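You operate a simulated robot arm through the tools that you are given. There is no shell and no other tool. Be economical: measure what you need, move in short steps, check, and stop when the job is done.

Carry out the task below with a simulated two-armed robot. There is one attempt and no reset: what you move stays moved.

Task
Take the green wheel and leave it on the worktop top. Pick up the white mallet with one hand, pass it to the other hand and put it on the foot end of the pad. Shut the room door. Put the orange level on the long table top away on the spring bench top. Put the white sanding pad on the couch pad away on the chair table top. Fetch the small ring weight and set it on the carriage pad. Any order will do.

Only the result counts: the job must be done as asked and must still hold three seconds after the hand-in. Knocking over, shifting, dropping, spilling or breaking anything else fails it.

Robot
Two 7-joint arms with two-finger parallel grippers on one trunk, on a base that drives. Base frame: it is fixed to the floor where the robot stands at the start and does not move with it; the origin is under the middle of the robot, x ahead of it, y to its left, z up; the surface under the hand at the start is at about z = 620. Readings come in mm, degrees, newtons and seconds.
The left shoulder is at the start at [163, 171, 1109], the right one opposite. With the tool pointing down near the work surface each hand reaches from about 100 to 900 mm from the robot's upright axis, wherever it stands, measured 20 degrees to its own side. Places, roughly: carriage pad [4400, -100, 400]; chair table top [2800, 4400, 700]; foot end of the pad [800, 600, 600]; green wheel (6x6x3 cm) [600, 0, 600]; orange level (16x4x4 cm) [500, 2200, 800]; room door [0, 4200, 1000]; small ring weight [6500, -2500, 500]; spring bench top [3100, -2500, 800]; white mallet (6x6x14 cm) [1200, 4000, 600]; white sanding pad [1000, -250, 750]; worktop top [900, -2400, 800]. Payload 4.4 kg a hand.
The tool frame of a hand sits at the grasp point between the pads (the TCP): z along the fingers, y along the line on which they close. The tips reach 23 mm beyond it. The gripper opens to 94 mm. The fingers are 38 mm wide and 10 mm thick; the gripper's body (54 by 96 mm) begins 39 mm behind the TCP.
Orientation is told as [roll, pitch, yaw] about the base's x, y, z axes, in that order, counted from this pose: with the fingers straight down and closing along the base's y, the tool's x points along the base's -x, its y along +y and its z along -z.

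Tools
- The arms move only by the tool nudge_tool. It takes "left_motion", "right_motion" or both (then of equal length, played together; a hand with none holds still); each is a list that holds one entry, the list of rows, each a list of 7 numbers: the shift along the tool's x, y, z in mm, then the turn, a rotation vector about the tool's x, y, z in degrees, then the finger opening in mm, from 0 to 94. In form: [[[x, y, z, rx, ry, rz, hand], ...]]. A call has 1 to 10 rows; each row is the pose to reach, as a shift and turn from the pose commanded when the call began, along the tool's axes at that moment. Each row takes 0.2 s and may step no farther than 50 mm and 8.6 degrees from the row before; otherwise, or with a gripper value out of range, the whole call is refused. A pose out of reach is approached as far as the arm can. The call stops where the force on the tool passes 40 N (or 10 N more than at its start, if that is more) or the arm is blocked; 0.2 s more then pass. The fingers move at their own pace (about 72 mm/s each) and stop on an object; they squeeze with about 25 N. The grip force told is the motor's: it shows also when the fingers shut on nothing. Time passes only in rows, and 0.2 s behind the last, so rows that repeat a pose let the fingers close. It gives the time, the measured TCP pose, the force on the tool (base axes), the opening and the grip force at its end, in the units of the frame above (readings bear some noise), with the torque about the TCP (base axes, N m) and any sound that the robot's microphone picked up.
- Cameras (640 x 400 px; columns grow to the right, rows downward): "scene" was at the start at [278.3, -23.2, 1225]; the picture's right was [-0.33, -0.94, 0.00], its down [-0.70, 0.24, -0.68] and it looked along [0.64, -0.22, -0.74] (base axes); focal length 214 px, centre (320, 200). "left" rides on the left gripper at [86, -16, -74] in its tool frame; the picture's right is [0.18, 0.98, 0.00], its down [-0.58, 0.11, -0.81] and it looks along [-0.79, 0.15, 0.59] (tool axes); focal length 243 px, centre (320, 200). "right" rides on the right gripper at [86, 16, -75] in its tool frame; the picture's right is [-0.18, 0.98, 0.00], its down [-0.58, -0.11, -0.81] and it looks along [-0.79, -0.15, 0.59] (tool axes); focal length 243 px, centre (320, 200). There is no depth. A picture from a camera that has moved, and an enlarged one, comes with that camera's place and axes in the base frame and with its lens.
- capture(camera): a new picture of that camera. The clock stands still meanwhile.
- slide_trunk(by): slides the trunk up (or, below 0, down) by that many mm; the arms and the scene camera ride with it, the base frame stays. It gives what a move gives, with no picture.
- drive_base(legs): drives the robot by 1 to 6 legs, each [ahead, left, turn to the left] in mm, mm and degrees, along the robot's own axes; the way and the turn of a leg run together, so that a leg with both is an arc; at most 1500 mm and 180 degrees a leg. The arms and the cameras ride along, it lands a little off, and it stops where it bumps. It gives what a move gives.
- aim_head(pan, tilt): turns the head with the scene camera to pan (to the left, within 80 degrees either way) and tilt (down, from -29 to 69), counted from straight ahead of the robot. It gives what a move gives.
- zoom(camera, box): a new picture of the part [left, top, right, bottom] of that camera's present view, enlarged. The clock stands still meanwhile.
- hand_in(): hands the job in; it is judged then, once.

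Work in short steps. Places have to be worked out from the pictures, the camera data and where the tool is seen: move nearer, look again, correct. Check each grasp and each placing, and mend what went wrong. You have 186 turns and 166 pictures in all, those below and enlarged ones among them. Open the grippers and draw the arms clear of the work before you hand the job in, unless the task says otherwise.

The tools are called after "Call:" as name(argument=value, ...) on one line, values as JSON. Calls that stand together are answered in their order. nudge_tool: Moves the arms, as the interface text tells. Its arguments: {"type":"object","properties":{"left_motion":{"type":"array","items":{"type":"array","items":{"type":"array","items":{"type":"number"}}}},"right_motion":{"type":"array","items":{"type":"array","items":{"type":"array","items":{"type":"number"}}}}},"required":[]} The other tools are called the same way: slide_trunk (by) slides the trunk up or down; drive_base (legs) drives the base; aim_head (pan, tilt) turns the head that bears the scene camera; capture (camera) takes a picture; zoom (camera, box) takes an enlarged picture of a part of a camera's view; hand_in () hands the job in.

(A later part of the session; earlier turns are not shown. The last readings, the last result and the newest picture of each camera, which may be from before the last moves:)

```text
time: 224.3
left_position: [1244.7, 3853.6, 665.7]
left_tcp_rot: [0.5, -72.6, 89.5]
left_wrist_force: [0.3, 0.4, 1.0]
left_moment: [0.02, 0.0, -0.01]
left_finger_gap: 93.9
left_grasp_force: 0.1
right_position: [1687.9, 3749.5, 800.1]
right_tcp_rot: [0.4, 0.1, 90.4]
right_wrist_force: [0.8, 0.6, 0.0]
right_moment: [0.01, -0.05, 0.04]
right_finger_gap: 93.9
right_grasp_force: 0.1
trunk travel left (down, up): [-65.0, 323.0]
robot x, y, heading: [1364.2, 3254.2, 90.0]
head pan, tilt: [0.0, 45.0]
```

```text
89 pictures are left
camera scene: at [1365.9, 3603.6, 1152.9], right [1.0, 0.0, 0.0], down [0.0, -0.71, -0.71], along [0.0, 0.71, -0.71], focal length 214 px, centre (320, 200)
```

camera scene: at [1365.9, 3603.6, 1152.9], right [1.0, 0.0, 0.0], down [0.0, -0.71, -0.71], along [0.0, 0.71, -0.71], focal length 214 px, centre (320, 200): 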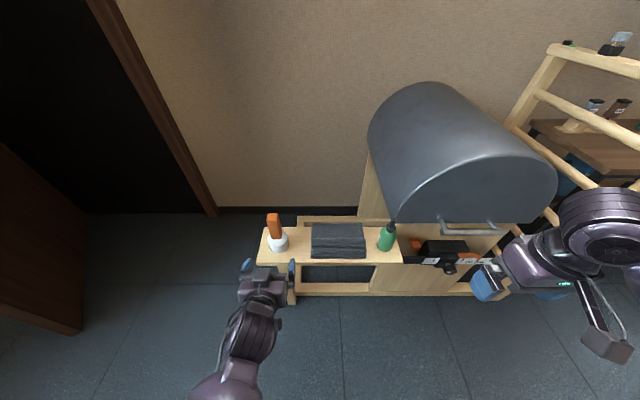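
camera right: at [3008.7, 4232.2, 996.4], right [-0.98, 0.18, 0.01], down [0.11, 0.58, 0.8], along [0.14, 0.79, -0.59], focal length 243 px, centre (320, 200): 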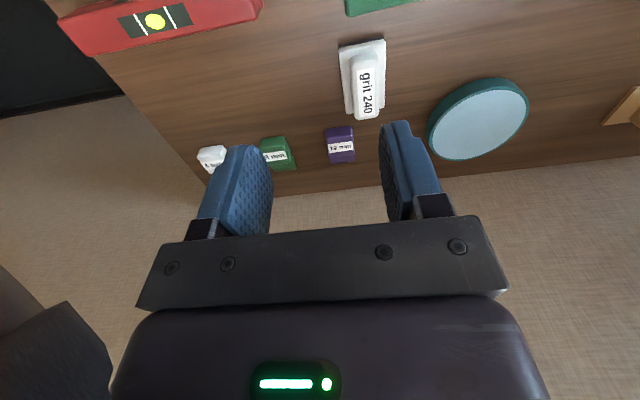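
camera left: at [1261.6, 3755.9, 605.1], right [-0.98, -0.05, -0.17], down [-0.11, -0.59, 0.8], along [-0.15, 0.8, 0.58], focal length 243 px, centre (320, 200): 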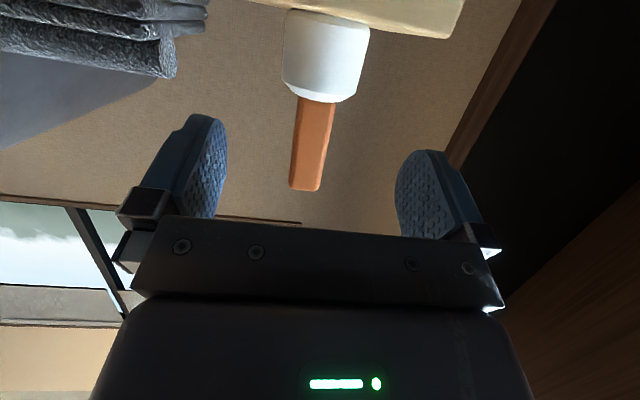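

Clear view: handle spans z≈647–732 at (1246,3951). Advance and grip the lower handle at z≈674.

Call:
nudge_tool(left_motion=[[[-16, -1, 30, 0, 0, 0, 94], [-27, -1, 60, 0, 0, 0, 94], [-37, -1, 90, 0, 0, 0, 94], [-37, -1, 90, 0, 0, 0, 94]]])

Call:
capture(camera="left")

Call:
zoom(camera="scene", box=[220, 190, 380, 290])

```text
time: 225.3
left_position: [1250.0, 3950.8, 673.2]
left_tcp_rot: [0.4, -72.5, 89.6]
left_wrist_force: [-0.4, 0.9, 0.2]
left_moment: [0.03, -0.01, -0.01]
left_finger_gap: 94.1
left_grasp_force: 0.0
right_position: [1687.6, 3750.6, 799.9]
right_tcp_rot: [0.4, 0.1, 90.4]
right_wrist_force: [0.4, -0.5, 0.8]
right_moment: [-0.03, 0.0, -0.02]
right_finger_gap: 93.9
right_grasp_force: 0.2
trunk travel left (down, up): [-65.0, 323.0]
robot x, y, heading: [1362.5, 3256.0, 89.9]
head pan, tilt: [0.0, 45.0]
```

```text
88 pictures are left
camera left: at [1266.7, 3852.6, 613.9], right [-0.98, -0.05, -0.17], down [-0.11, -0.59, 0.8], along [-0.15, 0.8, 0.58], focal length 243 px, centre (320, 200)
```

left: 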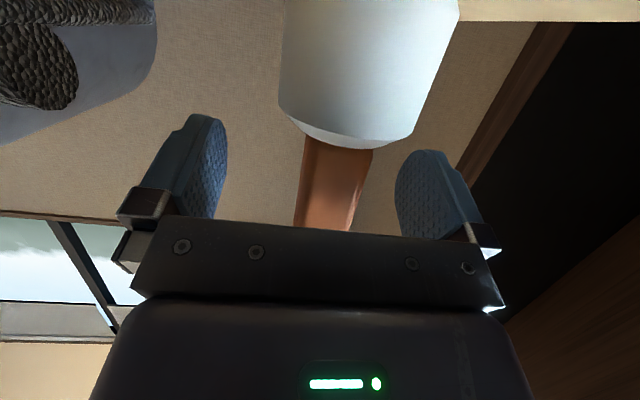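

```text
4.00 times, centred on (300, 240) of scene
camera zoom: at [1365.9, 3603.6, 1152.9], right [1.0, 0.0, 0.0], down [0.0, -0.71, -0.71], along [0.0, 0.71, -0.71], focal length 858 px, centre (400, 40)
```

zoom: 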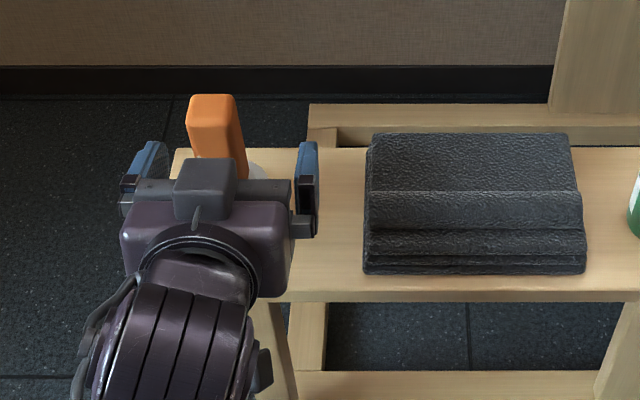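

Shift 6 mm to centre on the handle and close.

Call:
nudge_tool(left_motion=[[[-2, 6, -1, 0, 0, 0, 94], [-2, 6, -1, 0, 0, 0, 15], [-2, 6, -1, 0, 0, 0, 15], [-2, 6, -1, 0, 0, 0, 15], [-2, 6, -1, 0, 0, 0, 15]]])

Call:
nudge_tool(left_motion=[[[-19, 0, -6, 0, 0, 0, 15], [-57, 0, -18, 0, 0, 0, 15], [-95, 0, -30, 0, 0, 0, 15]]])

Call:
capture(camera="left")

Call:
capture(camera="scene")

```text
time: 226.6
left_position: [1244.9, 3949.0, 677.0]
left_tcp_rot: [0.3, -72.5, 89.6]
left_wrist_force: [2.1, -0.9, 0.9]
left_moment: [-0.04, -0.27, 0.02]
left_finger_gap: 29.9
left_grasp_force: 25.0
right_position: [1689.0, 3749.5, 800.1]
right_tcp_rot: [0.4, 0.2, 90.4]
right_wrist_force: [-0.6, 0.8, 0.6]
right_moment: [0.01, 0.0, 0.01]
right_finger_gap: 93.9
right_grasp_force: 0.2
trunk travel left (down, up): [-65.0, 323.0]
robot x, y, heading: [1363.5, 3258.5, 89.7]
head pan, tilt: [0.0, 45.0]
```

```text
time: 227.3
left_position: [1244.5, 3946.6, 774.9]
left_tcp_rot: [0.6, -72.4, 89.5]
left_wrist_force: [0.3, -0.4, -2.4]
left_moment: [-0.01, -0.02, 0.0]
left_finger_gap: 30.0
left_grasp_force: 25.0
right_position: [1688.4, 3750.8, 799.6]
right_tcp_rot: [0.4, 0.1, 90.4]
right_wrist_force: [-0.2, -0.8, 0.2]
right_moment: [0.02, -0.01, 0.0]
right_finger_gap: 93.9
right_grasp_force: 0.1
trunk travel left (down, up): [-65.0, 323.0]
robot x, y, heading: [1366.7, 3258.4, 90.1]
head pan, tilt: [0.0, 45.0]
```

```text
86 pictures are left
camera left: at [1260.4, 3848.7, 715.6], right [-0.98, -0.05, -0.17], down [-0.11, -0.59, 0.8], along [-0.15, 0.8, 0.58], focal length 243 px, centre (320, 200)
```

left: 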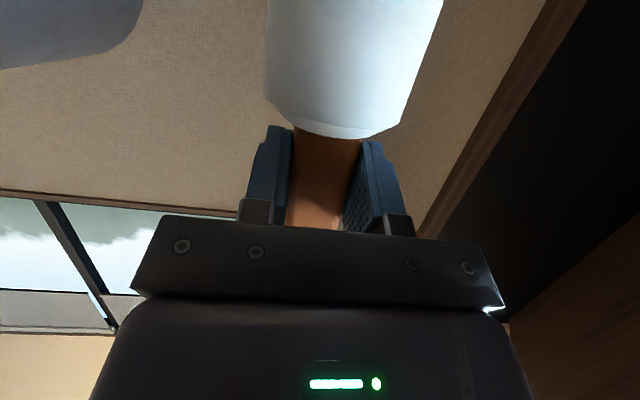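

```text
85 pictures are left
camera scene: at [1366.0, 3603.6, 1153.0], right [1.0, 0.0, 0.0], down [0.0, -0.71, -0.71], along [0.0, 0.71, -0.71], focal length 214 px, centre (320, 200)
```

scene: 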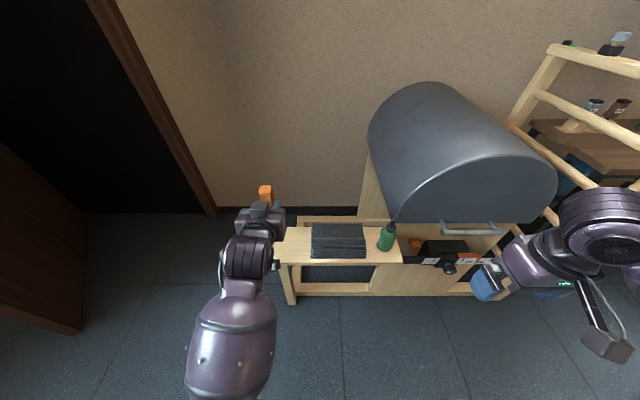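

Mallet lifted. Back the base 130 mm clear of the shelf, then bring the mallet to the middle for the handover.

Call:
drive_base(legs=[[-130, 0, 0]])

Call:
nudge_tool(left_motion=[[[-10, -38, 0, 0, 0, 0, 15], [-20, -76, 0, 0, 0, 0, 15], [-30, -114, 0, 0, 0, 0, 15], [-40, -152, 0, 0, 0, 0, 15], [-40, -152, 0, 0, 0, 0, 15]]], right_motion=[[[0, 0, -40, 0, 0, 0, 94], [0, 0, -80, 0, 0, 0, 94], [0, 0, -120, 0, 0, 0, 94], [0, 0, -150, 0, 0, 0, 94], [0, 0, -150, 0, 0, 0, 94]]])

Call:
capture(camera="scene")

```text
time: 228.6
left_position: [1243.5, 3814.3, 775.7]
left_tcp_rot: [0.3, -72.6, 89.6]
left_wrist_force: [0.0, -1.4, -3.7]
left_moment: [-0.02, -0.01, 0.0]
left_finger_gap: 30.0
left_grasp_force: 24.9
right_position: [1687.6, 3618.3, 800.5]
right_tcp_rot: [0.5, 0.1, 90.6]
right_wrist_force: [0.1, 0.2, 0.0]
right_moment: [0.0, 0.0, 0.04]
right_finger_gap: 94.2
right_grasp_force: 0.1
trunk travel left (down, up): [-65.0, 323.0]
robot x, y, heading: [1364.0, 3128.0, 90.2]
head pan, tilt: [0.0, 45.0]
```

```text
time: 229.4
left_position: [1290.6, 3831.7, 773.0]
left_tcp_rot: [35.2, -70.7, 56.9]
left_wrist_force: [0.2, -0.4, -3.1]
left_moment: [-0.06, -0.04, 0.03]
left_finger_gap: 29.8
left_grasp_force: 25.1
right_position: [1687.8, 3616.8, 906.2]
right_tcp_rot: [0.4, 0.3, 90.6]
right_wrist_force: [0.5, 0.3, 0.4]
right_moment: [0.0, -0.01, 0.01]
right_finger_gap: 93.9
right_grasp_force: 0.0
trunk travel left (down, up): [-65.0, 323.0]
robot x, y, heading: [1364.0, 3122.4, 89.9]
head pan, tilt: [0.0, 45.0]
stopped in row 3 (left hand): the arm was blocked; the commanded pose is now the measured one
```

```text
84 pictures are left
camera scene: at [1365.1, 3472.4, 1152.6], right [1.0, 0.0, 0.0], down [0.0, -0.71, -0.71], along [0.0, 0.71, -0.71], focal length 214 px, centre (320, 200)
```

scene: 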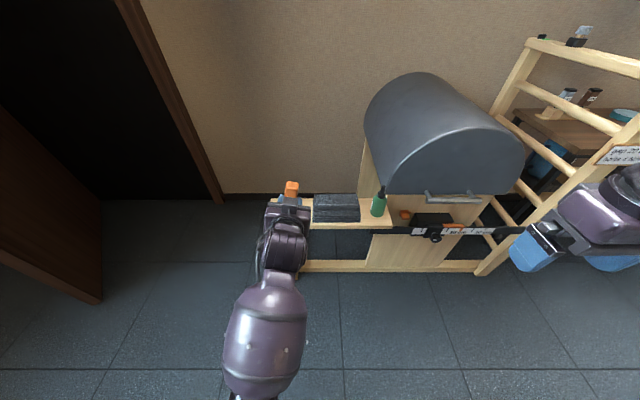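

The left wrist limits at mid-lateral; I return the left to where it was comfortable (x≈1244), and the right will reach over to it.

Call:
nudge_tool(left_motion=[[[-4, 13, -6, 0.9, 0.3, -2.6, 15], [-7, 25, -12, 1.8, 0.7, -5.2, 15], [-11, 38, -18, 2.7, 1, -7.8, 15], [-15, 50, -24, 3.6, 1.4, -10.4, 15], [-15, 50, -24, 3.6, 1.4, -10.4, 15]]])

```text
time: 230.6
left_position: [1247.6, 3812.8, 805.0]
left_tcp_rot: [-1.0, -72.7, 91.0]
left_wrist_force: [0.0, 0.6, -3.6]
left_moment: [-0.05, 0.02, -0.03]
left_finger_gap: 29.8
left_grasp_force: 24.9
right_position: [1688.1, 3616.5, 905.7]
right_tcp_rot: [0.4, 0.3, 90.5]
right_wrist_force: [0.4, -0.8, -0.3]
right_moment: [-0.01, 0.0, 0.0]
right_finger_gap: 94.0
right_grasp_force: 0.1
trunk travel left (down, up): [-65.0, 323.0]
robot x, y, heading: [1366.9, 3124.4, 90.1]
head pan, tilt: [0.0, 45.0]
```

Bring the right hand forward first, then across over the mallet handle.

Call:
nudge_tool(right_motion=[[[-47, 0, -14, 0, 0, 0, 94], [-94, 0, -28, 0, 0, 0, 94], [-141, 0, -42, 0, 0, 0, 94], [-186, 0, -56, 0, 0, 0, 94], [-196, 44, -60, 0, 0, 0, 94], [-196, 92, -60, 0, 0, 0, 94], [-196, 140, -60, 0, 0, 0, 94], [-196, 188, -60, 0, 0, 0, 94], [-196, 236, -60, 0, 0, 0, 94], [-196, 284, -60, 0, 0, 0, 94]]])

Call:
nudge_tool(right_motion=[[[0, 40, 0, 0, 0, 0, 94], [0, 80, 0, 0, 0, 0, 94], [0, 120, 0, 0, 0, 0, 94]]])

Call:
capture(camera="right")

Call:
capture(camera="scene")

```text
time: 232.8
left_position: [1246.9, 3812.7, 804.4]
left_tcp_rot: [-0.6, -72.7, 90.8]
left_wrist_force: [-0.8, 0.6, -3.5]
left_moment: [-0.03, 0.02, 0.02]
left_finger_gap: 30.1
left_grasp_force: 24.6
right_position: [1399.9, 3811.0, 967.7]
right_tcp_rot: [0.4, 0.2, 90.5]
right_wrist_force: [0.4, 0.0, -0.1]
right_moment: [0.0, -0.01, -0.02]
right_finger_gap: 94.1
right_grasp_force: 0.0
trunk travel left (down, up): [-65.0, 323.0]
robot x, y, heading: [1369.2, 3121.6, 89.9]
head pan, tilt: [0.0, 45.0]
```

```text
time: 233.6
left_position: [1246.6, 3813.2, 805.2]
left_tcp_rot: [-0.6, -72.6, 90.6]
left_wrist_force: [0.0, -0.3, -3.5]
left_moment: [-0.03, -0.02, -0.01]
left_finger_gap: 30.1
left_grasp_force: 25.0
right_position: [1283.7, 3809.2, 971.2]
right_tcp_rot: [0.4, 0.2, 90.5]
right_wrist_force: [0.5, -0.2, 0.1]
right_moment: [-0.03, 0.0, 0.01]
right_finger_gap: 93.8
right_grasp_force: 0.1
trunk travel left (down, up): [-65.0, 323.0]
robot x, y, heading: [1366.8, 3121.6, 90.3]
head pan, tilt: [0.0, 45.0]
```

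```text
83 pictures are left
camera right: at [1268.9, 3722.4, 1046.5], right [-0.98, 0.17, 0.01], down [0.11, 0.58, 0.8], along [0.14, 0.79, -0.59], focal length 243 px, centre (320, 200)
```

right: 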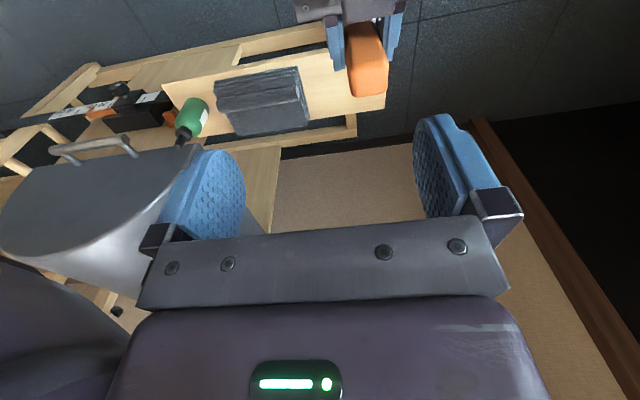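

```text
82 pictures are left
camera scene: at [1364.8, 3471.9, 1152.9], right [1.0, 0.0, 0.0], down [0.0, -0.71, -0.71], along [0.0, 0.71, -0.71], focal length 214 px, centre (320, 200)
```

scene: 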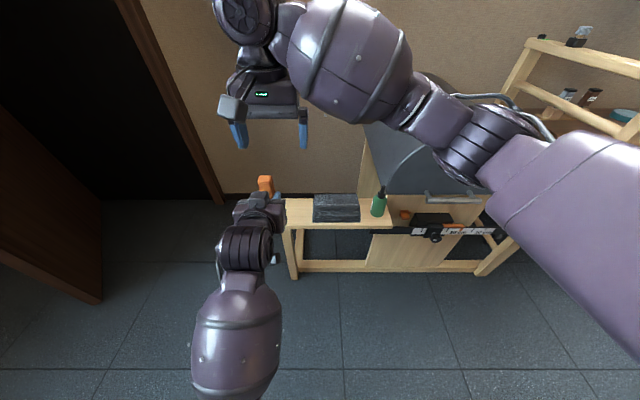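

Handle top seen at ≈(1248,3820). Align the right hand and descend to z≈857, then close.

Call:
nudge_tool(right_motion=[[[-4, 18, 0, 0, 0, 0, 94], [-9, 37, 0, 0, 0, 0, 94], [-9, 37, 40, 0, 0, 0, 94], [-9, 37, 80, 0, 0, 0, 94], [-9, 37, 80, 0, 0, 0, 94]]])

Call:
capture(camera="right")

Call:
zoom(camera="scene", box=[180, 80, 340, 280])

```text
time: 234.8
left_position: [1247.5, 3814.0, 806.2]
left_tcp_rot: [-0.5, -72.6, 90.5]
left_wrist_force: [0.8, -0.2, -3.7]
left_moment: [-0.02, 0.0, 0.03]
left_finger_gap: 30.0
left_grasp_force: 25.4
right_position: [1243.7, 3817.9, 892.7]
right_tcp_rot: [0.4, 0.1, 90.4]
right_wrist_force: [0.2, -0.2, 0.6]
right_moment: [0.0, 0.0, -0.01]
right_finger_gap: 94.1
right_grasp_force: 0.1
trunk travel left (down, up): [-65.0, 323.0]
robot x, y, heading: [1365.2, 3125.1, 89.9]
head pan, tilt: [0.0, 45.0]
```

```text
81 pictures are left
camera right: at [1229.5, 3730.7, 967.9], right [-0.98, 0.17, 0.01], down [0.11, 0.58, 0.8], along [0.14, 0.79, -0.59], focal length 243 px, centre (320, 200)
```

right: 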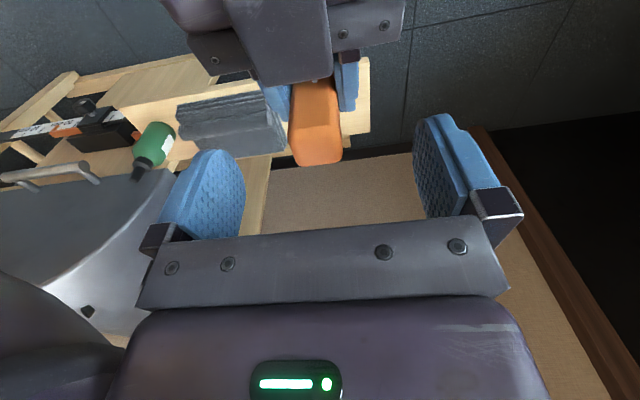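

```text
2.00 times, centred on (260, 180) of scene
camera zoom: at [1365.1, 3471.6, 1153.1], right [1.0, 0.0, 0.0], down [0.0, -0.71, -0.71], along [0.0, 0.71, -0.71], focal length 429 px, centre (440, 240)
```

zoom: 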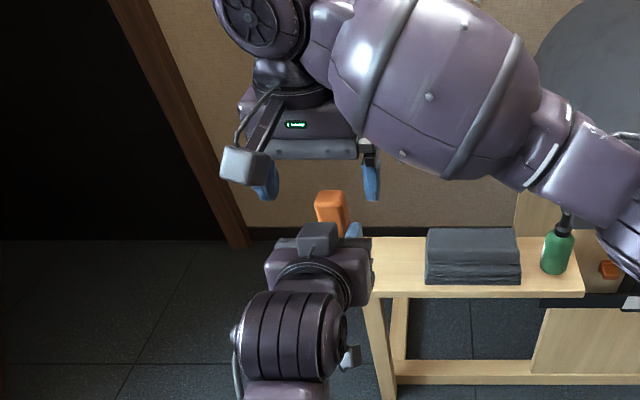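

Centred. Descend 35 more and close the right hand.

Call:
nudge_tool(right_motion=[[[3, 0, 18, 0, 0, 0, 94], [3, 0, 35, 0, 0, 0, 94], [3, 0, 35, 0, 0, 0, 15], [3, 0, 35, 0, 0, 0, 15], [3, 0, 35, 0, 0, 0, 15], [3, 0, 35, 0, 0, 0, 15]]])

Call:
capture(camera="right")

```text
time: 236.2
left_position: [1244.6, 3813.1, 805.0]
left_tcp_rot: [-0.2, -72.6, 90.6]
left_wrist_force: [-22.1, 8.5, -4.0]
left_moment: [-0.39, -0.38, 0.34]
left_finger_gap: 29.9
left_grasp_force: 26.1
right_position: [1244.9, 3814.9, 855.8]
right_tcp_rot: [0.3, 0.2, 90.4]
right_wrist_force: [21.9, -9.0, 0.3]
right_moment: [-0.09, -0.74, -0.27]
right_finger_gap: 30.0
right_grasp_force: 25.3
trunk travel left (down, up): [-65.0, 323.0]
robot x, y, heading: [1362.3, 3124.1, 90.0]
head pan, tilt: [0.0, 45.0]
```

```text
79 pictures are left
camera right: at [1230.5, 3729.5, 930.4], right [-0.98, 0.18, 0.0], down [0.11, 0.59, 0.8], along [0.14, 0.79, -0.6], focal length 243 px, centre (320, 200)
```

right: 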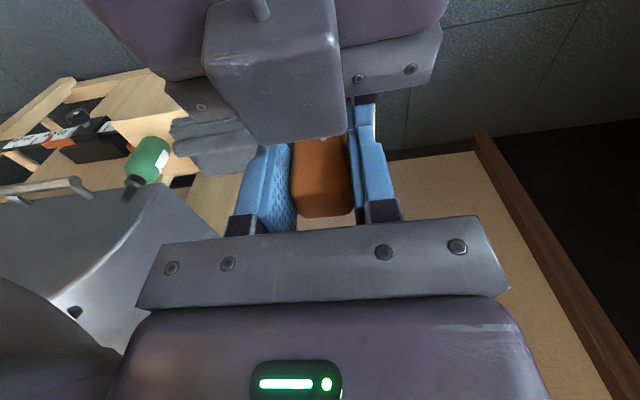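

Both grip. Open the left and withdraw it backward.

Call:
nudge_tool(left_motion=[[[0, 0, 0, 0, 0, 0, 94], [0, 0, 0, 0, 0, 0, 94], [0, 0, 0, 0, 0, 0, 94], [14, 0, -38, 0, 0, 0, 94], [30, 0, -76, 0, 0, 0, 94], [44, 0, -114, 0, 0, 0, 94], [60, 0, -150, 0, 0, 0, 94]]])

Call:
capture(camera="right")

Call:
capture(camera="scene")

```text
time: 237.9
left_position: [1233.0, 3650.4, 781.8]
left_tcp_rot: [24.6, -71.7, 63.0]
left_wrist_force: [0.6, 1.2, 0.3]
left_moment: [-0.03, 0.0, -0.02]
left_finger_gap: 94.2
left_grasp_force: 0.0
right_position: [1244.1, 3816.9, 856.7]
right_tcp_rot: [0.4, 0.2, 90.4]
right_wrist_force: [0.7, 0.2, -0.3]
right_moment: [-0.03, -0.01, 0.01]
right_finger_gap: 29.8
right_grasp_force: 24.4
trunk travel left (down, up): [-65.0, 323.0]
robot x, y, heading: [1364.7, 3127.8, 90.0]
head pan, tilt: [0.0, 45.0]
stopped in row 7 (left hand): the arm was blocked; the commanded pose is now the measured one
```

```text
78 pictures are left
camera right: at [1229.9, 3729.9, 930.4], right [-0.98, 0.18, 0.01], down [0.11, 0.58, 0.8], along [0.14, 0.79, -0.6], focal length 243 px, centre (320, 200)
```

right: 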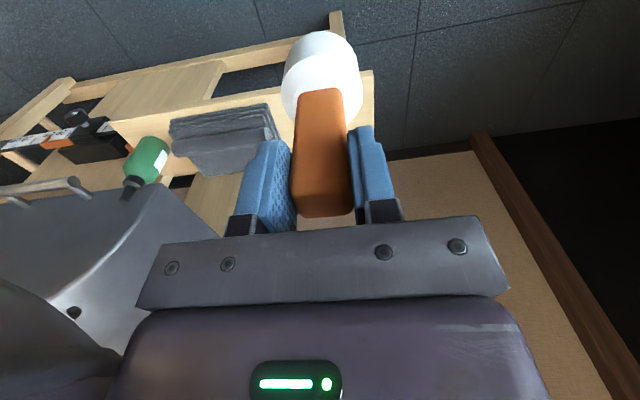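

```text
77 pictures are left
camera scene: at [1365.1, 3472.4, 1152.8], right [1.0, 0.0, 0.0], down [0.0, -0.71, -0.71], along [0.0, 0.71, -0.71], focal length 214 px, centre (320, 200)
```

scene: 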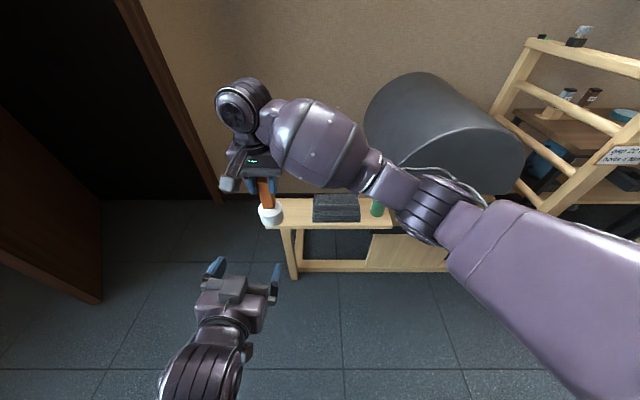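

Handover done; the right holds the mallet by the handle. Move the right back to its side, raised.

Call:
nudge_tool(right_motion=[[[0, 0, -48, 0, 0, 0, 15], [0, -20, -90, 0, 0, 0, 15], [0, -66, -100, 0, 0, 0, 15], [0, -112, -100, 0, 0, 0, 15], [0, -158, -100, 0, 0, 0, 15], [20, -200, -100, 0, 0, 0, 15], [50, -236, -100, 0, 0, 0, 15], [80, -272, -100, 0, 0, 0, 15], [115, -305, -100, 0, 0, 0, 15], [150, -338, -100, 0, 0, 0, 15]]])

Call:
drive_base(legs=[[0, 1000, 0]])

Call:
aim_head(pan=20, tilt=30)

Call:
capture(camera="scene")

```text
time: 240.1
left_position: [1233.9, 3651.8, 782.7]
left_tcp_rot: [24.7, -71.7, 62.9]
left_wrist_force: [0.0, 0.4, -1.0]
left_moment: [0.0, 0.02, 0.03]
left_finger_gap: 94.0
left_grasp_force: 0.0
right_position: [1586.4, 3666.5, 954.0]
right_tcp_rot: [0.5, 0.0, 90.6]
right_wrist_force: [-0.9, -0.4, -3.4]
right_moment: [0.0, -0.01, 0.01]
right_finger_gap: 30.0
right_grasp_force: 25.1
trunk travel left (down, up): [-65.0, 323.0]
robot x, y, heading: [1362.7, 3123.2, 89.9]
head pan, tilt: [0.0, 45.0]
```

```text
time: 249.0
left_position: [254.3, 3653.4, 781.8]
left_tcp_rot: [24.6, -71.7, 62.9]
left_wrist_force: [-0.2, -0.7, 0.2]
left_moment: [-0.05, 0.01, 0.01]
left_finger_gap: 93.8
left_grasp_force: 0.1
right_position: [605.6, 3668.0, 954.9]
right_tcp_rot: [0.4, 0.2, 90.4]
right_wrist_force: [-0.5, 0.8, -3.5]
right_moment: [-0.05, -0.02, -0.02]
right_finger_gap: 29.9
right_grasp_force: 24.8
trunk travel left (down, up): [-65.0, 323.0]
robot x, y, heading: [386.1, 3126.5, 90.0]
head pan, tilt: [0.0, 45.0]
```

```text
time: 249.8
left_position: [254.0, 3651.9, 781.0]
left_tcp_rot: [24.7, -71.8, 62.8]
left_wrist_force: [-0.3, 0.0, -0.7]
left_moment: [0.01, -0.04, -0.02]
left_finger_gap: 94.1
left_grasp_force: 0.1
right_position: [606.1, 3666.8, 954.1]
right_tcp_rot: [0.4, 0.1, 90.4]
right_wrist_force: [-0.1, 0.1, -3.5]
right_moment: [-0.03, 0.03, -0.01]
right_finger_gap: 30.1
right_grasp_force: 24.7
trunk travel left (down, up): [-65.0, 323.0]
robot x, y, heading: [385.2, 3122.7, 89.9]
head pan, tilt: [20.0, 30.0]
```

```text
76 pictures are left
camera scene: at [354.5, 3476.5, 1175.4], right [0.94, 0.34, 0.0], down [0.17, -0.47, -0.87], along [-0.29, 0.81, -0.5], focal length 214 px, centre (320, 200)
```

scene: 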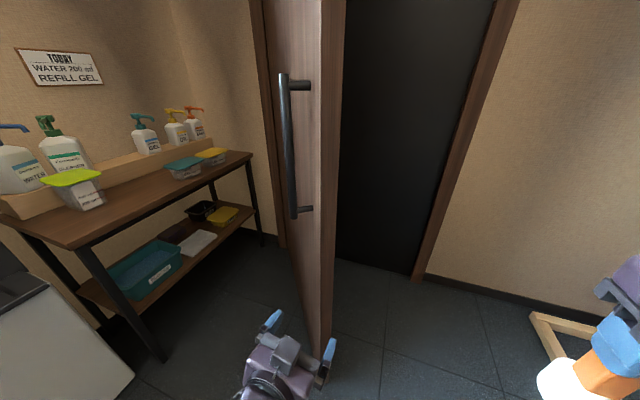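

The leaf swings toward me with its pull-handle on the left face; I must push that face from the left. Close the left fingers, strafe left 260 and go forward 260.

Call:
nudge_tool(left_motion=[[[0, 0, 0, 0, 0, 0, 0], [0, 0, 0, 0, 0, 0, 0], [0, 0, 0, 0, 0, 0, 0], [0, 0, 0, 0, 0, 0, 0]]])

Call:
drive_base(legs=[[0, 270, 0], [250, 0, 0]])

Call:
aim_head(pan=0, tilt=40)

Call:
capture(camera="scene")

```text
time: 250.8
left_position: [253.7, 3651.3, 781.9]
left_tcp_rot: [24.7, -71.7, 62.8]
left_wrist_force: [0.5, 0.3, 0.1]
left_moment: [-0.02, 0.02, -0.01]
left_finger_gap: 0.1
left_grasp_force: 25.4
right_position: [606.6, 3667.5, 954.1]
right_tcp_rot: [0.3, 0.2, 90.4]
right_wrist_force: [0.9, -0.2, -4.2]
right_moment: [-0.03, 0.0, 0.0]
right_finger_gap: 29.9
right_grasp_force: 25.1
trunk travel left (down, up): [-65.0, 323.0]
robot x, y, heading: [386.8, 3121.5, 89.7]
head pan, tilt: [20.0, 30.0]
```

```text
time: 255.3
left_position: [-22.4, 3898.4, 781.8]
left_tcp_rot: [24.6, -71.6, 63.1]
left_wrist_force: [-0.3, 0.1, 0.2]
left_moment: [0.02, 0.0, -0.02]
left_finger_gap: 0.1
left_grasp_force: 25.0
right_position: [328.6, 3914.5, 954.2]
right_tcp_rot: [0.5, 0.2, 90.5]
right_wrist_force: [1.1, 0.8, -4.3]
right_moment: [-0.04, 0.04, 0.0]
right_finger_gap: 30.1
right_grasp_force: 25.1
trunk travel left (down, up): [-65.0, 323.0]
robot x, y, heading: [106.6, 3373.7, 89.8]
head pan, tilt: [20.0, 30.0]
```

```text
time: 256.1
left_position: [-24.1, 3899.0, 780.5]
left_tcp_rot: [24.7, -71.8, 62.9]
left_wrist_force: [-0.1, -0.2, 0.0]
left_moment: [0.01, -0.01, -0.02]
left_finger_gap: 0.0
left_grasp_force: 25.1
right_position: [329.7, 3913.7, 954.1]
right_tcp_rot: [0.3, 0.0, 90.5]
right_wrist_force: [0.1, 0.2, -3.7]
right_moment: [-0.06, 0.0, -0.03]
right_finger_gap: 30.1
right_grasp_force: 25.1
trunk travel left (down, up): [-65.0, 323.0]
robot x, y, heading: [109.9, 3370.1, 90.1]
head pan, tilt: [0.0, 40.0]
```

```text
75 pictures are left
camera scene: at [108.9, 3722.8, 1160.2], right [1.0, 0.0, 0.0], down [0.0, -0.64, -0.77], along [0.0, 0.77, -0.64], focal length 214 px, centre (320, 200)
```

scene: 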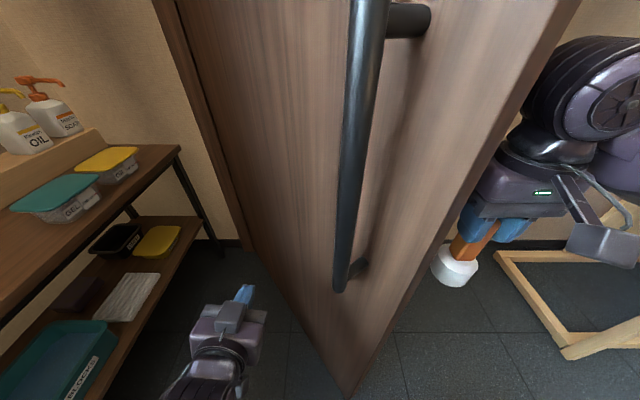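

The right arm with the mallet is beside the leaf's sweep; retract it first.

Call:
nudge_tool(right_motion=[[[30, -35, 0, 0, 0, 0, 15], [60, -70, 0, 0, 0, 0, 15], [90, -105, 0, 0, 0, 0, 15], [125, -130, 0, 0, 0, 0, 15]]])

Call:
drive_base(legs=[[45, -140, 0]])

Call:
capture(camera="scene")

```text
time: 257.1
left_position: [-22.8, 3898.5, 781.1]
left_tcp_rot: [24.8, -71.6, 62.9]
left_wrist_force: [-0.1, -0.1, -0.7]
left_moment: [-0.02, 0.02, 0.05]
left_finger_gap: 0.0
left_grasp_force: 25.2
right_position: [390.8, 3873.9, 953.8]
right_tcp_rot: [0.5, 0.1, 90.5]
right_wrist_force: [-0.1, -1.1, -3.0]
right_moment: [-0.04, 0.01, 0.03]
right_finger_gap: 29.8
right_grasp_force: 24.9
right hand out of reach, approached as far as the arm can: row 2, 3, 4
trunk travel left (down, up): [-65.0, 323.0]
robot x, y, heading: [109.1, 3374.1, 90.2]
head pan, tilt: [0.0, 40.0]
```

```text
time: 259.0
left_position: [116.7, 3944.0, 781.5]
left_tcp_rot: [24.7, -71.7, 63.0]
left_wrist_force: [-0.4, 1.1, -0.3]
left_moment: [0.0, 0.01, 0.01]
left_finger_gap: 0.0
left_grasp_force: 25.6
right_position: [530.2, 3920.3, 953.8]
right_tcp_rot: [0.3, 0.2, 90.7]
right_wrist_force: [0.0, -0.1, -3.1]
right_moment: [0.01, -0.01, 0.01]
right_finger_gap: 29.7
right_grasp_force: 25.1
trunk travel left (down, up): [-65.0, 323.0]
robot x, y, heading: [253.2, 3419.5, 90.4]
head pan, tilt: [0.0, 40.0]
```

```text
74 pictures are left
camera scene: at [249.2, 3768.2, 1160.1], right [1.0, 0.0, 0.0], down [0.0, -0.64, -0.77], along [0.0, 0.77, -0.64], focal length 214 px, centre (320, 200)
```

scene: 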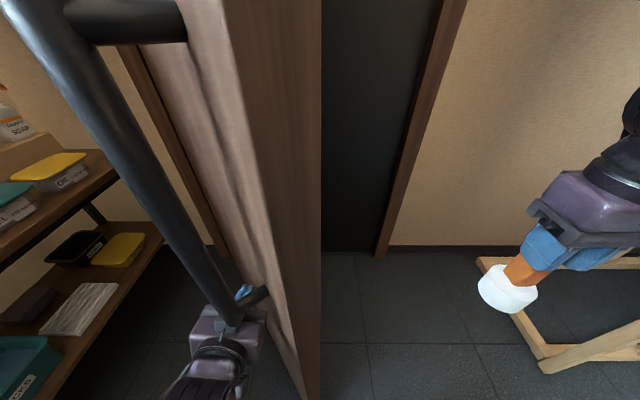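

Left fingertips sit beside the leaf near the handle foot. Push: drive right/forward in arc steps.

Call:
drive_base(legs=[[65, -100, 0]])

Call:
capture(camera="scene")

```text
time: 260.5
left_position: [217.9, 4010.2, 783.1]
left_tcp_rot: [24.6, -71.7, 62.8]
left_wrist_force: [0.5, 0.1, 0.1]
left_moment: [0.02, 0.02, 0.03]
left_finger_gap: 0.0
left_grasp_force: 25.0
right_position: [633.0, 3985.8, 952.4]
right_tcp_rot: [0.5, 0.1, 90.5]
right_wrist_force: [-0.4, -0.1, -2.9]
right_moment: [-0.01, 0.01, 0.0]
right_finger_gap: 29.7
right_grasp_force: 25.0
trunk travel left (down, up): [-65.0, 323.0]
robot x, y, heading: [352.0, 3482.6, 90.1]
head pan, tilt: [0.0, 40.0]
```

```text
73 pictures are left
camera scene: at [350.5, 3834.5, 1160.0], right [1.0, 0.0, 0.0], down [0.0, -0.64, -0.77], along [0.0, 0.77, -0.64], focal length 214 px, centre (320, 200)
```

scene: 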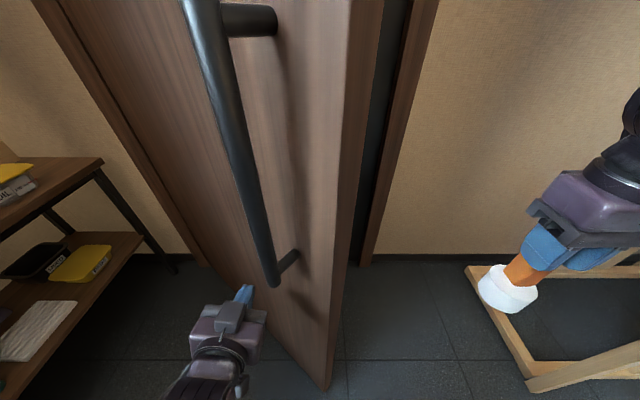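

The door is moving (≈-44°). Continue the arc.

Call:
drive_base(legs=[[110, -110, 0]])

Call:
drive_base(legs=[[170, -120, 0]])

Call:
capture(camera="scene")

```text
time: 262.2
left_position: [330.1, 4121.6, 780.1]
left_tcp_rot: [24.7, -71.7, 62.7]
left_wrist_force: [0.0, -1.6, -0.5]
left_moment: [0.02, -0.02, 0.0]
left_finger_gap: 0.0
left_grasp_force: 24.9
right_position: [744.8, 4096.1, 954.1]
right_tcp_rot: [0.4, 0.1, 90.5]
right_wrist_force: [0.3, 0.2, -4.5]
right_moment: [-0.02, 0.01, 0.01]
right_finger_gap: 29.5
right_grasp_force: 25.1
trunk travel left (down, up): [-65.0, 323.0]
robot x, y, heading: [461.5, 3595.9, 90.2]
head pan, tilt: [0.0, 40.0]
```

```text
time: 263.9
left_position: [450.2, 4293.5, 782.2]
left_tcp_rot: [24.7, -71.7, 62.8]
left_wrist_force: [-0.4, 0.4, 0.4]
left_moment: [-0.02, 0.04, 0.02]
left_finger_gap: 0.0
left_grasp_force: 25.1
right_position: [862.8, 4268.0, 953.6]
right_tcp_rot: [0.4, 0.3, 90.5]
right_wrist_force: [-0.2, -0.3, -1.7]
right_moment: [-0.01, 0.0, 0.01]
right_finger_gap: 29.8
right_grasp_force: 24.9
trunk travel left (down, up): [-65.0, 323.0]
robot x, y, heading: [583.4, 3767.0, 90.1]
head pan, tilt: [0.0, 40.0]
```

```text
72 pictures are left
camera scene: at [581.4, 4116.7, 1160.0], right [1.0, 0.0, 0.0], down [0.0, -0.64, -0.77], along [0.0, 0.77, -0.64], focal length 214 px, centre (320, 200)
```

scene: 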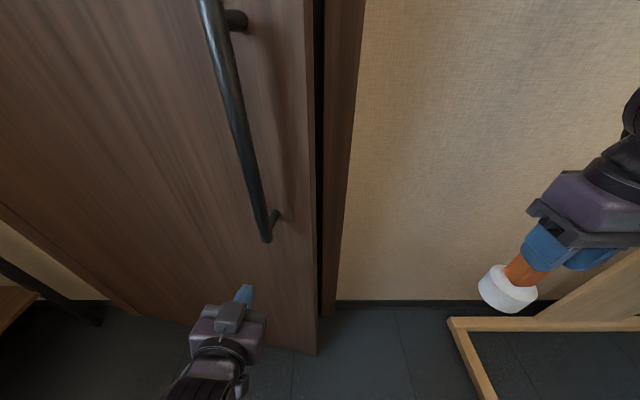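

Door at ≈-14°. Continue forward 200.

Call:
drive_base(legs=[[210, -50, 0]])

Call:
capture(camera="scene")

```text
time: 265.5
left_position: [504.5, 4503.6, 781.7]
left_tcp_rot: [24.8, -71.7, 62.4]
left_wrist_force: [0.5, -0.5, 1.2]
left_moment: [0.01, -0.02, 0.03]
left_finger_gap: 0.0
left_grasp_force: 24.8
right_position: [918.0, 4474.6, 954.7]
right_tcp_rot: [0.4, 0.2, 90.1]
right_wrist_force: [0.0, -0.2, -3.8]
right_moment: [-0.03, 0.02, 0.0]
right_finger_gap: 30.0
right_grasp_force: 25.3
trunk travel left (down, up): [-65.0, 323.0]
robot x, y, heading: [631.5, 3975.1, 89.6]
head pan, tilt: [0.0, 40.0]
```

```text
71 pictures are left
camera scene: at [634.9, 4325.9, 1160.0], right [1.0, -0.01, 0.0], down [0.0, -0.64, -0.77], along [0.01, 0.77, -0.64], focal length 214 px, centre (320, 200)
```

scene: 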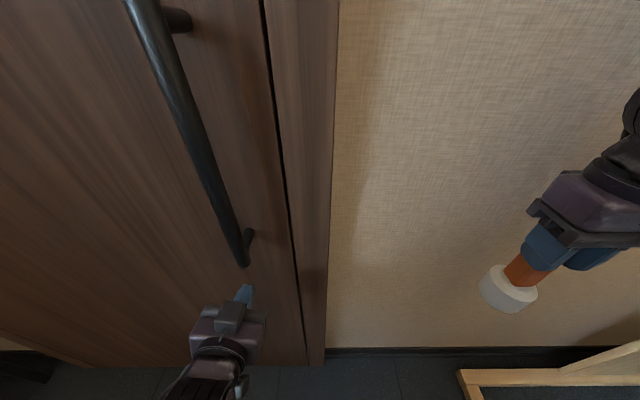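

Nearly shut. Push the final bit with the left hand.

Call:
nudge_tool(left_motion=[[[-5, 0, 14, 0, 0, 0, 0], [-9, 0, 28, 0, 0, 0, 0], [-13, 0, 42, 0, 0, 0, 0], [-18, 0, 56, 0, 0, 0, 0], [-22, 0, 70, 0, 0, 0, 0], [-27, 0, 84, 0, 0, 0, 0], [-31, 0, 98, 0, 0, 0, 0], [-35, 0, 112, 0, 0, 0, 0]]])

Call:
capture(camera="scene")

```text
time: 266.4
left_position: [507.8, 4547.2, 783.4]
left_tcp_rot: [25.1, -71.6, 61.9]
left_wrist_force: [-0.2, -10.2, 4.1]
left_moment: [0.23, 0.05, 0.1]
left_finger_gap: 0.1
left_grasp_force: 25.0
right_position: [917.0, 4473.6, 953.1]
right_tcp_rot: [0.4, 0.2, 90.1]
right_wrist_force: [-0.5, -0.1, -3.9]
right_moment: [-0.07, -0.04, 0.02]
right_finger_gap: 29.8
right_grasp_force: 24.7
trunk travel left (down, up): [-65.0, 323.0]
robot x, y, heading: [634.9, 3975.5, 89.4]
head pan, tilt: [0.0, 40.0]
stopped in row 4 (left hand): the force on the tool passed its limit at 52 N (the readings are from after the stop); the commanded pose is now the measured one
```

```text
70 pictures are left
camera scene: at [634.7, 4324.5, 1160.4], right [1.0, -0.01, 0.0], down [0.0, -0.64, -0.77], along [0.0, 0.77, -0.64], focal length 214 px, centre (320, 200)
```

scene: 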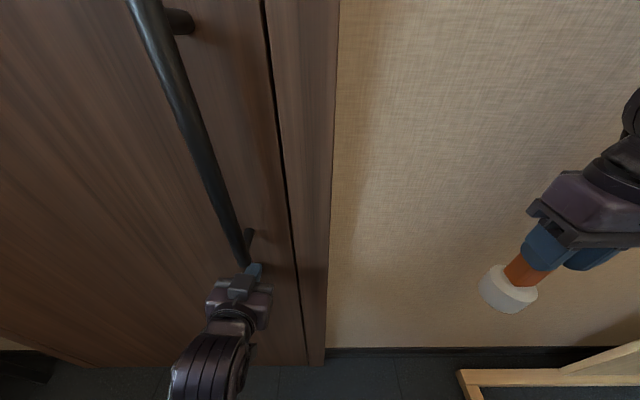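

Door is shut (pushed with 52 N at the stop). Back the base away, then restore the left arm to a natural pose.

Call:
drive_base(legs=[[-730, 0, 0.5]])

Call:
nudge_tool(left_motion=[[[-10, 10, 0, 0, 8, 0, 40], [-20, 20, 0, 0, 16, 0, 40], [-30, 30, 0, 0, 24, 0, 40], [-40, 40, 0, 0, 32, 0, 40], [-50, 40, 0, 0, 40, 0, 40], [-60, 40, 0, 0, 48, 0, 40], [-70, 40, 0, 0, 56, 0, 40], [-80, 40, 0, 0, 64, 0, 40], [-90, 40, 0, 0, 71, 0, 40]]])

Call:
aim_head(pan=25, tilt=20)

Call:
capture(camera="scene")

```text
time: 270.4
left_position: [499.2, 3823.4, 782.6]
left_tcp_rot: [25.0, -71.5, 63.4]
left_wrist_force: [0.2, -0.1, -0.1]
left_moment: [0.02, 0.01, -0.02]
left_finger_gap: 0.0
left_grasp_force: 25.1
right_position: [910.8, 3758.5, 953.0]
right_tcp_rot: [0.4, 0.2, 91.3]
right_wrist_force: [-0.7, 0.2, -3.0]
right_moment: [-0.01, -0.05, 0.01]
right_finger_gap: 30.0
right_grasp_force: 25.1
trunk travel left (down, up): [-65.0, 323.0]
robot x, y, heading: [634.3, 3255.3, 90.9]
head pan, tilt: [0.0, 40.0]
```

```text
time: 271.2
left_position: [437.8, 3836.9, 804.5]
left_tcp_rot: [26.9, -46.9, 65.4]
left_wrist_force: [0.6, -0.1, 0.0]
left_moment: [0.01, 0.0, 0.01]
left_finger_gap: 40.2
left_grasp_force: 0.0
left hand out of reach, approached as far as the arm can: row 3
right_position: [909.8, 3758.0, 953.3]
right_tcp_rot: [0.3, 0.2, 91.4]
right_wrist_force: [0.1, 0.5, -3.5]
right_moment: [0.0, 0.0, 0.01]
right_finger_gap: 30.2
right_grasp_force: 25.5
trunk travel left (down, up): [-65.0, 323.0]
robot x, y, heading: [633.7, 3252.9, 90.9]
head pan, tilt: [0.0, 40.0]
stopped in row 4 (left hand): the arm was blocked; the commanded pose is now the measured one
```

```text
time: 272.1
left_position: [438.2, 3835.9, 803.9]
left_tcp_rot: [26.8, -46.8, 65.3]
left_wrist_force: [0.9, 0.2, -0.6]
left_moment: [-0.04, 0.0, -0.02]
left_finger_gap: 40.3
left_grasp_force: 0.1
right_position: [909.0, 3759.4, 953.7]
right_tcp_rot: [0.4, 0.2, 91.3]
right_wrist_force: [-0.1, 0.8, -4.1]
right_moment: [-0.05, -0.02, -0.02]
right_finger_gap: 29.8
right_grasp_force: 24.8
trunk travel left (down, up): [-65.0, 323.0]
robot x, y, heading: [636.7, 3255.9, 91.1]
head pan, tilt: [25.0, 20.0]
```

```text
69 pictures are left
camera scene: at [591.0, 3602.4, 1191.5], right [0.9, 0.43, 0.0], down [0.15, -0.31, -0.94], along [-0.41, 0.85, -0.34], focal length 214 px, centre (320, 200)
```

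scene: 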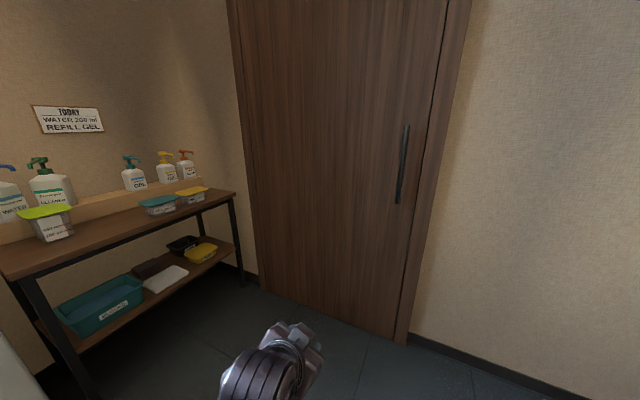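

Door confirmed shut. The left arm has the elbow-low problem; straighten it forward-left, then level it.

Call:
nudge_tool(left_motion=[[[-12, 21, 38, 0, 0, 0, 40], [-23, 42, 76, 0, 0, 0, 40], [-35, 63, 114, 0, 0, 0, 40], [-47, 83, 152, 0, 0, 0, 40], [-58, 104, 190, 0, 0, 0, 40], [-70, 125, 228, 0, 0, 0, 40]]])

```text
time: 273.5
left_position: [309.1, 4065.0, 752.1]
left_tcp_rot: [26.7, -46.8, 65.6]
left_wrist_force: [0.3, -0.1, -0.5]
left_moment: [0.01, -0.03, 0.0]
left_finger_gap: 40.0
left_grasp_force: 0.1
right_position: [909.0, 3758.3, 953.3]
right_tcp_rot: [0.3, 0.3, 91.4]
right_wrist_force: [0.6, 0.2, -2.9]
right_moment: [-0.05, -0.02, 0.02]
right_finger_gap: 30.0
right_grasp_force: 24.8
trunk travel left (down, up): [-65.0, 323.0]
robot x, y, heading: [634.0, 3254.0, 90.5]
head pan, tilt: [25.0, 20.0]
```

Call:
nudge_tool(left_motion=[[[0, 0, 0, 2.1, 7.2, -1.7, 40], [0, 0, 0, 4.3, 14.4, -3.4, 40], [0, 0, 0, 6.4, 21.6, -5.1, 40], [0, 0, 0, 8.5, 28.7, -6.9, 40], [0, 0, 0, 10.6, 35.9, -8.6, 40], [0, 0, 0, 12.8, 43.1, -10.3, 40], [0, 0, 0, 14.9, 50.3, -12, 40], [0, 0, 0, 14.9, 50.3, -12, 40]]])

```text
time: 275.3
left_position: [308.1, 4067.3, 753.6]
left_tcp_rot: [-0.1, 0.1, 90.2]
left_wrist_force: [0.0, 0.2, 0.3]
left_moment: [0.0, 0.03, 0.02]
left_finger_gap: 40.1
left_grasp_force: 0.0
right_position: [909.2, 3758.0, 953.8]
right_tcp_rot: [0.5, 0.2, 91.3]
right_wrist_force: [-0.3, 0.2, -3.2]
right_moment: [-0.02, 0.01, 0.02]
right_finger_gap: 29.8
right_grasp_force: 24.7
trunk travel left (down, up): [-65.0, 323.0]
robot x, y, heading: [639.2, 3249.0, 91.0]
head pan, tilt: [25.0, 20.0]
```

Left arm level again. Retract it, raise the trunk, and drive back toward the gap.

Call:
nudge_tool(left_motion=[[[42, -16, -16, 0, 0, 0, 40], [84, -32, -32, 0, 0, 0, 40], [126, -48, -48, 0, 0, 0, 40], [168, -65, -64, 0, 0, 0, 40], [210, -81, -80, 0, 0, 0, 40], [252, -97, -96, 0, 0, 0, 40], [294, -113, -112, 0, 0, 0, 40], [330, -130, -127, 0, 0, 0, 40]]])

Call:
slide_trunk(by=210)

Call:
drive_base(legs=[[0, -1500, -0.5], [0, -90, 0]])

```text
time: 277.1
left_position: [420.2, 3765.4, 872.0]
left_tcp_rot: [0.0, 0.2, 90.1]
left_wrist_force: [0.1, 0.7, -0.2]
left_moment: [0.01, 0.0, 0.01]
left_finger_gap: 39.9
left_grasp_force: 0.0
left hand out of reach, approached as far as the arm can: row 8
right_position: [909.6, 3758.7, 952.4]
right_tcp_rot: [0.4, 0.1, 91.4]
right_wrist_force: [0.0, 0.4, -4.0]
right_moment: [-0.07, -0.02, -0.01]
right_finger_gap: 29.9
right_grasp_force: 24.7
trunk travel left (down, up): [-65.0, 323.0]
robot x, y, heading: [633.9, 3254.2, 90.6]
head pan, tilt: [25.0, 20.0]
```

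```text
time: 279.3
left_position: [422.4, 3764.2, 1080.7]
left_tcp_rot: [-0.2, -0.1, 90.1]
left_wrist_force: [-0.2, -1.0, 0.1]
left_moment: [-0.01, -0.02, -0.02]
left_finger_gap: 39.8
left_grasp_force: 0.0
right_position: [909.3, 3758.8, 1161.7]
right_tcp_rot: [0.4, 0.4, 91.3]
right_wrist_force: [-0.8, 0.8, -4.3]
right_moment: [-0.05, 0.0, 0.0]
right_finger_gap: 30.0
right_grasp_force: 24.7
trunk travel left (down, up): [-275.0, 113.0]
robot x, y, heading: [633.4, 3253.2, 91.1]
head pan, tilt: [25.0, 20.0]
```

```text
time: 293.7
left_position: [2020.9, 3781.3, 1081.8]
left_tcp_rot: [-0.1, -0.2, 89.4]
left_wrist_force: [0.2, -0.1, -0.1]
left_moment: [-0.03, 0.02, -0.01]
left_finger_gap: 40.1
left_grasp_force: 0.1
right_position: [2509.2, 3768.5, 1163.7]
right_tcp_rot: [0.4, 0.2, 90.6]
right_wrist_force: [0.0, -0.1, -3.6]
right_moment: [-0.04, 0.0, 0.02]
right_finger_gap: 29.9
right_grasp_force: 24.8
trunk travel left (down, up): [-275.0, 113.0]
robot x, y, heading: [2225.9, 3266.1, 90.2]
head pan, tilt: [25.0, 20.0]
```

Call:
drive_base(legs=[[-1500, 0, -0.2], [-50, 0, 0], [0, 0, -65]])

```text
time: 304.5
left_position: [2610.8, 2129.1, 1081.6]
left_tcp_rot: [-0.1, -0.2, 22.2]
left_wrist_force: [0.3, 0.1, 0.6]
left_moment: [0.04, 0.0, -0.03]
left_finger_gap: 40.0
left_grasp_force: 0.0
right_position: [2789.1, 1675.0, 1163.1]
right_tcp_rot: [0.3, 0.2, 23.5]
right_wrist_force: [0.2, -0.4, -4.0]
right_moment: [-0.05, 0.03, -0.02]
right_finger_gap: 30.1
right_grasp_force: 24.9
trunk travel left (down, up): [-275.0, 113.0]
robot x, y, heading: [2217.0, 1736.1, 23.0]
head pan, tilt: [25.0, 20.0]
```

Call:
drive_base(legs=[[-337, -35, 0], [-338, -22, 0]])

```text
time: 308.5
left_position: [2013.5, 1813.7, 1082.6]
left_tcp_rot: [-0.1, -0.1, 21.9]
left_wrist_force: [-0.8, 0.2, 0.2]
left_moment: [0.02, -0.01, 0.01]
left_finger_gap: 39.8
left_grasp_force: 0.0
right_position: [2187.4, 1358.3, 1163.8]
right_tcp_rot: [0.4, 0.2, 23.0]
right_wrist_force: [0.3, 0.4, -2.4]
right_moment: [-0.01, 0.04, -0.02]
right_finger_gap: 29.8
right_grasp_force: 25.0
trunk travel left (down, up): [-275.0, 113.0]
robot x, y, heading: [1618.7, 1427.5, 22.6]
head pan, tilt: [25.0, 20.0]
```

Through the gap. Turn to face -y and look at the couch foot.

Call:
drive_base(legs=[[0, 0, -112.6]])

Call:
aim_head(pan=-45, tilt=35)

Call:
capture(camera="scene")

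```text
time: 313.8
left_position: [1784.0, 900.3, 1080.6]
left_tcp_rot: [-0.2, -0.1, -95.0]
left_wrist_force: [-0.7, -0.3, 0.3]
left_moment: [-0.02, -0.03, -0.02]
left_finger_gap: 40.2
left_grasp_force: 0.1
right_position: [1299.0, 948.1, 1163.6]
right_tcp_rot: [0.3, 0.1, -93.8]
right_wrist_force: [-0.2, 0.0, -3.5]
right_moment: [0.03, 0.02, 0.02]
right_finger_gap: 30.1
right_grasp_force: 25.0
trunk travel left (down, up): [-275.0, 113.0]
robot x, y, heading: [1619.3, 1427.6, -94.3]
head pan, tilt: [25.0, 20.0]
```

```text
time: 315.2
left_position: [1784.7, 898.9, 1082.2]
left_tcp_rot: [-0.2, -0.1, -94.9]
left_wrist_force: [0.4, 0.0, -0.4]
left_moment: [0.03, -0.01, -0.02]
left_finger_gap: 40.0
left_grasp_force: 0.0
right_position: [1298.6, 948.2, 1163.7]
right_tcp_rot: [0.4, 0.3, -93.8]
right_wrist_force: [-0.6, -0.8, -4.0]
right_moment: [0.01, 0.01, -0.01]
right_finger_gap: 30.0
right_grasp_force: 24.8
trunk travel left (down, up): [-275.0, 113.0]
robot x, y, heading: [1614.7, 1426.3, -94.2]
head pan, tilt: [-45.0, 35.0]
```

```text
68 pictures are left
camera scene: at [1544.5, 1297.0, 1410.5], right [-0.65, 0.76, 0.0], down [0.43, 0.37, -0.82], along [-0.62, -0.53, -0.57], focal length 214 px, centre (320, 200)
```

scene: 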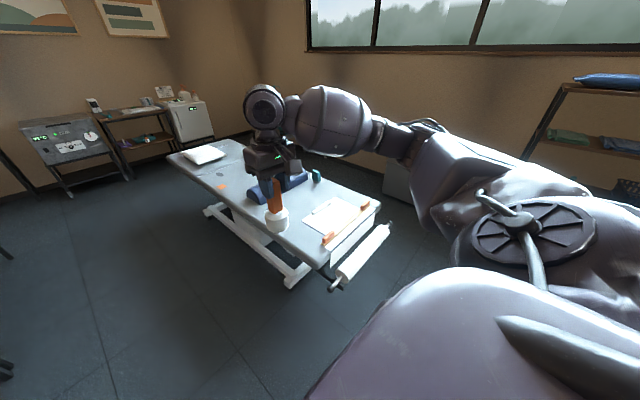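

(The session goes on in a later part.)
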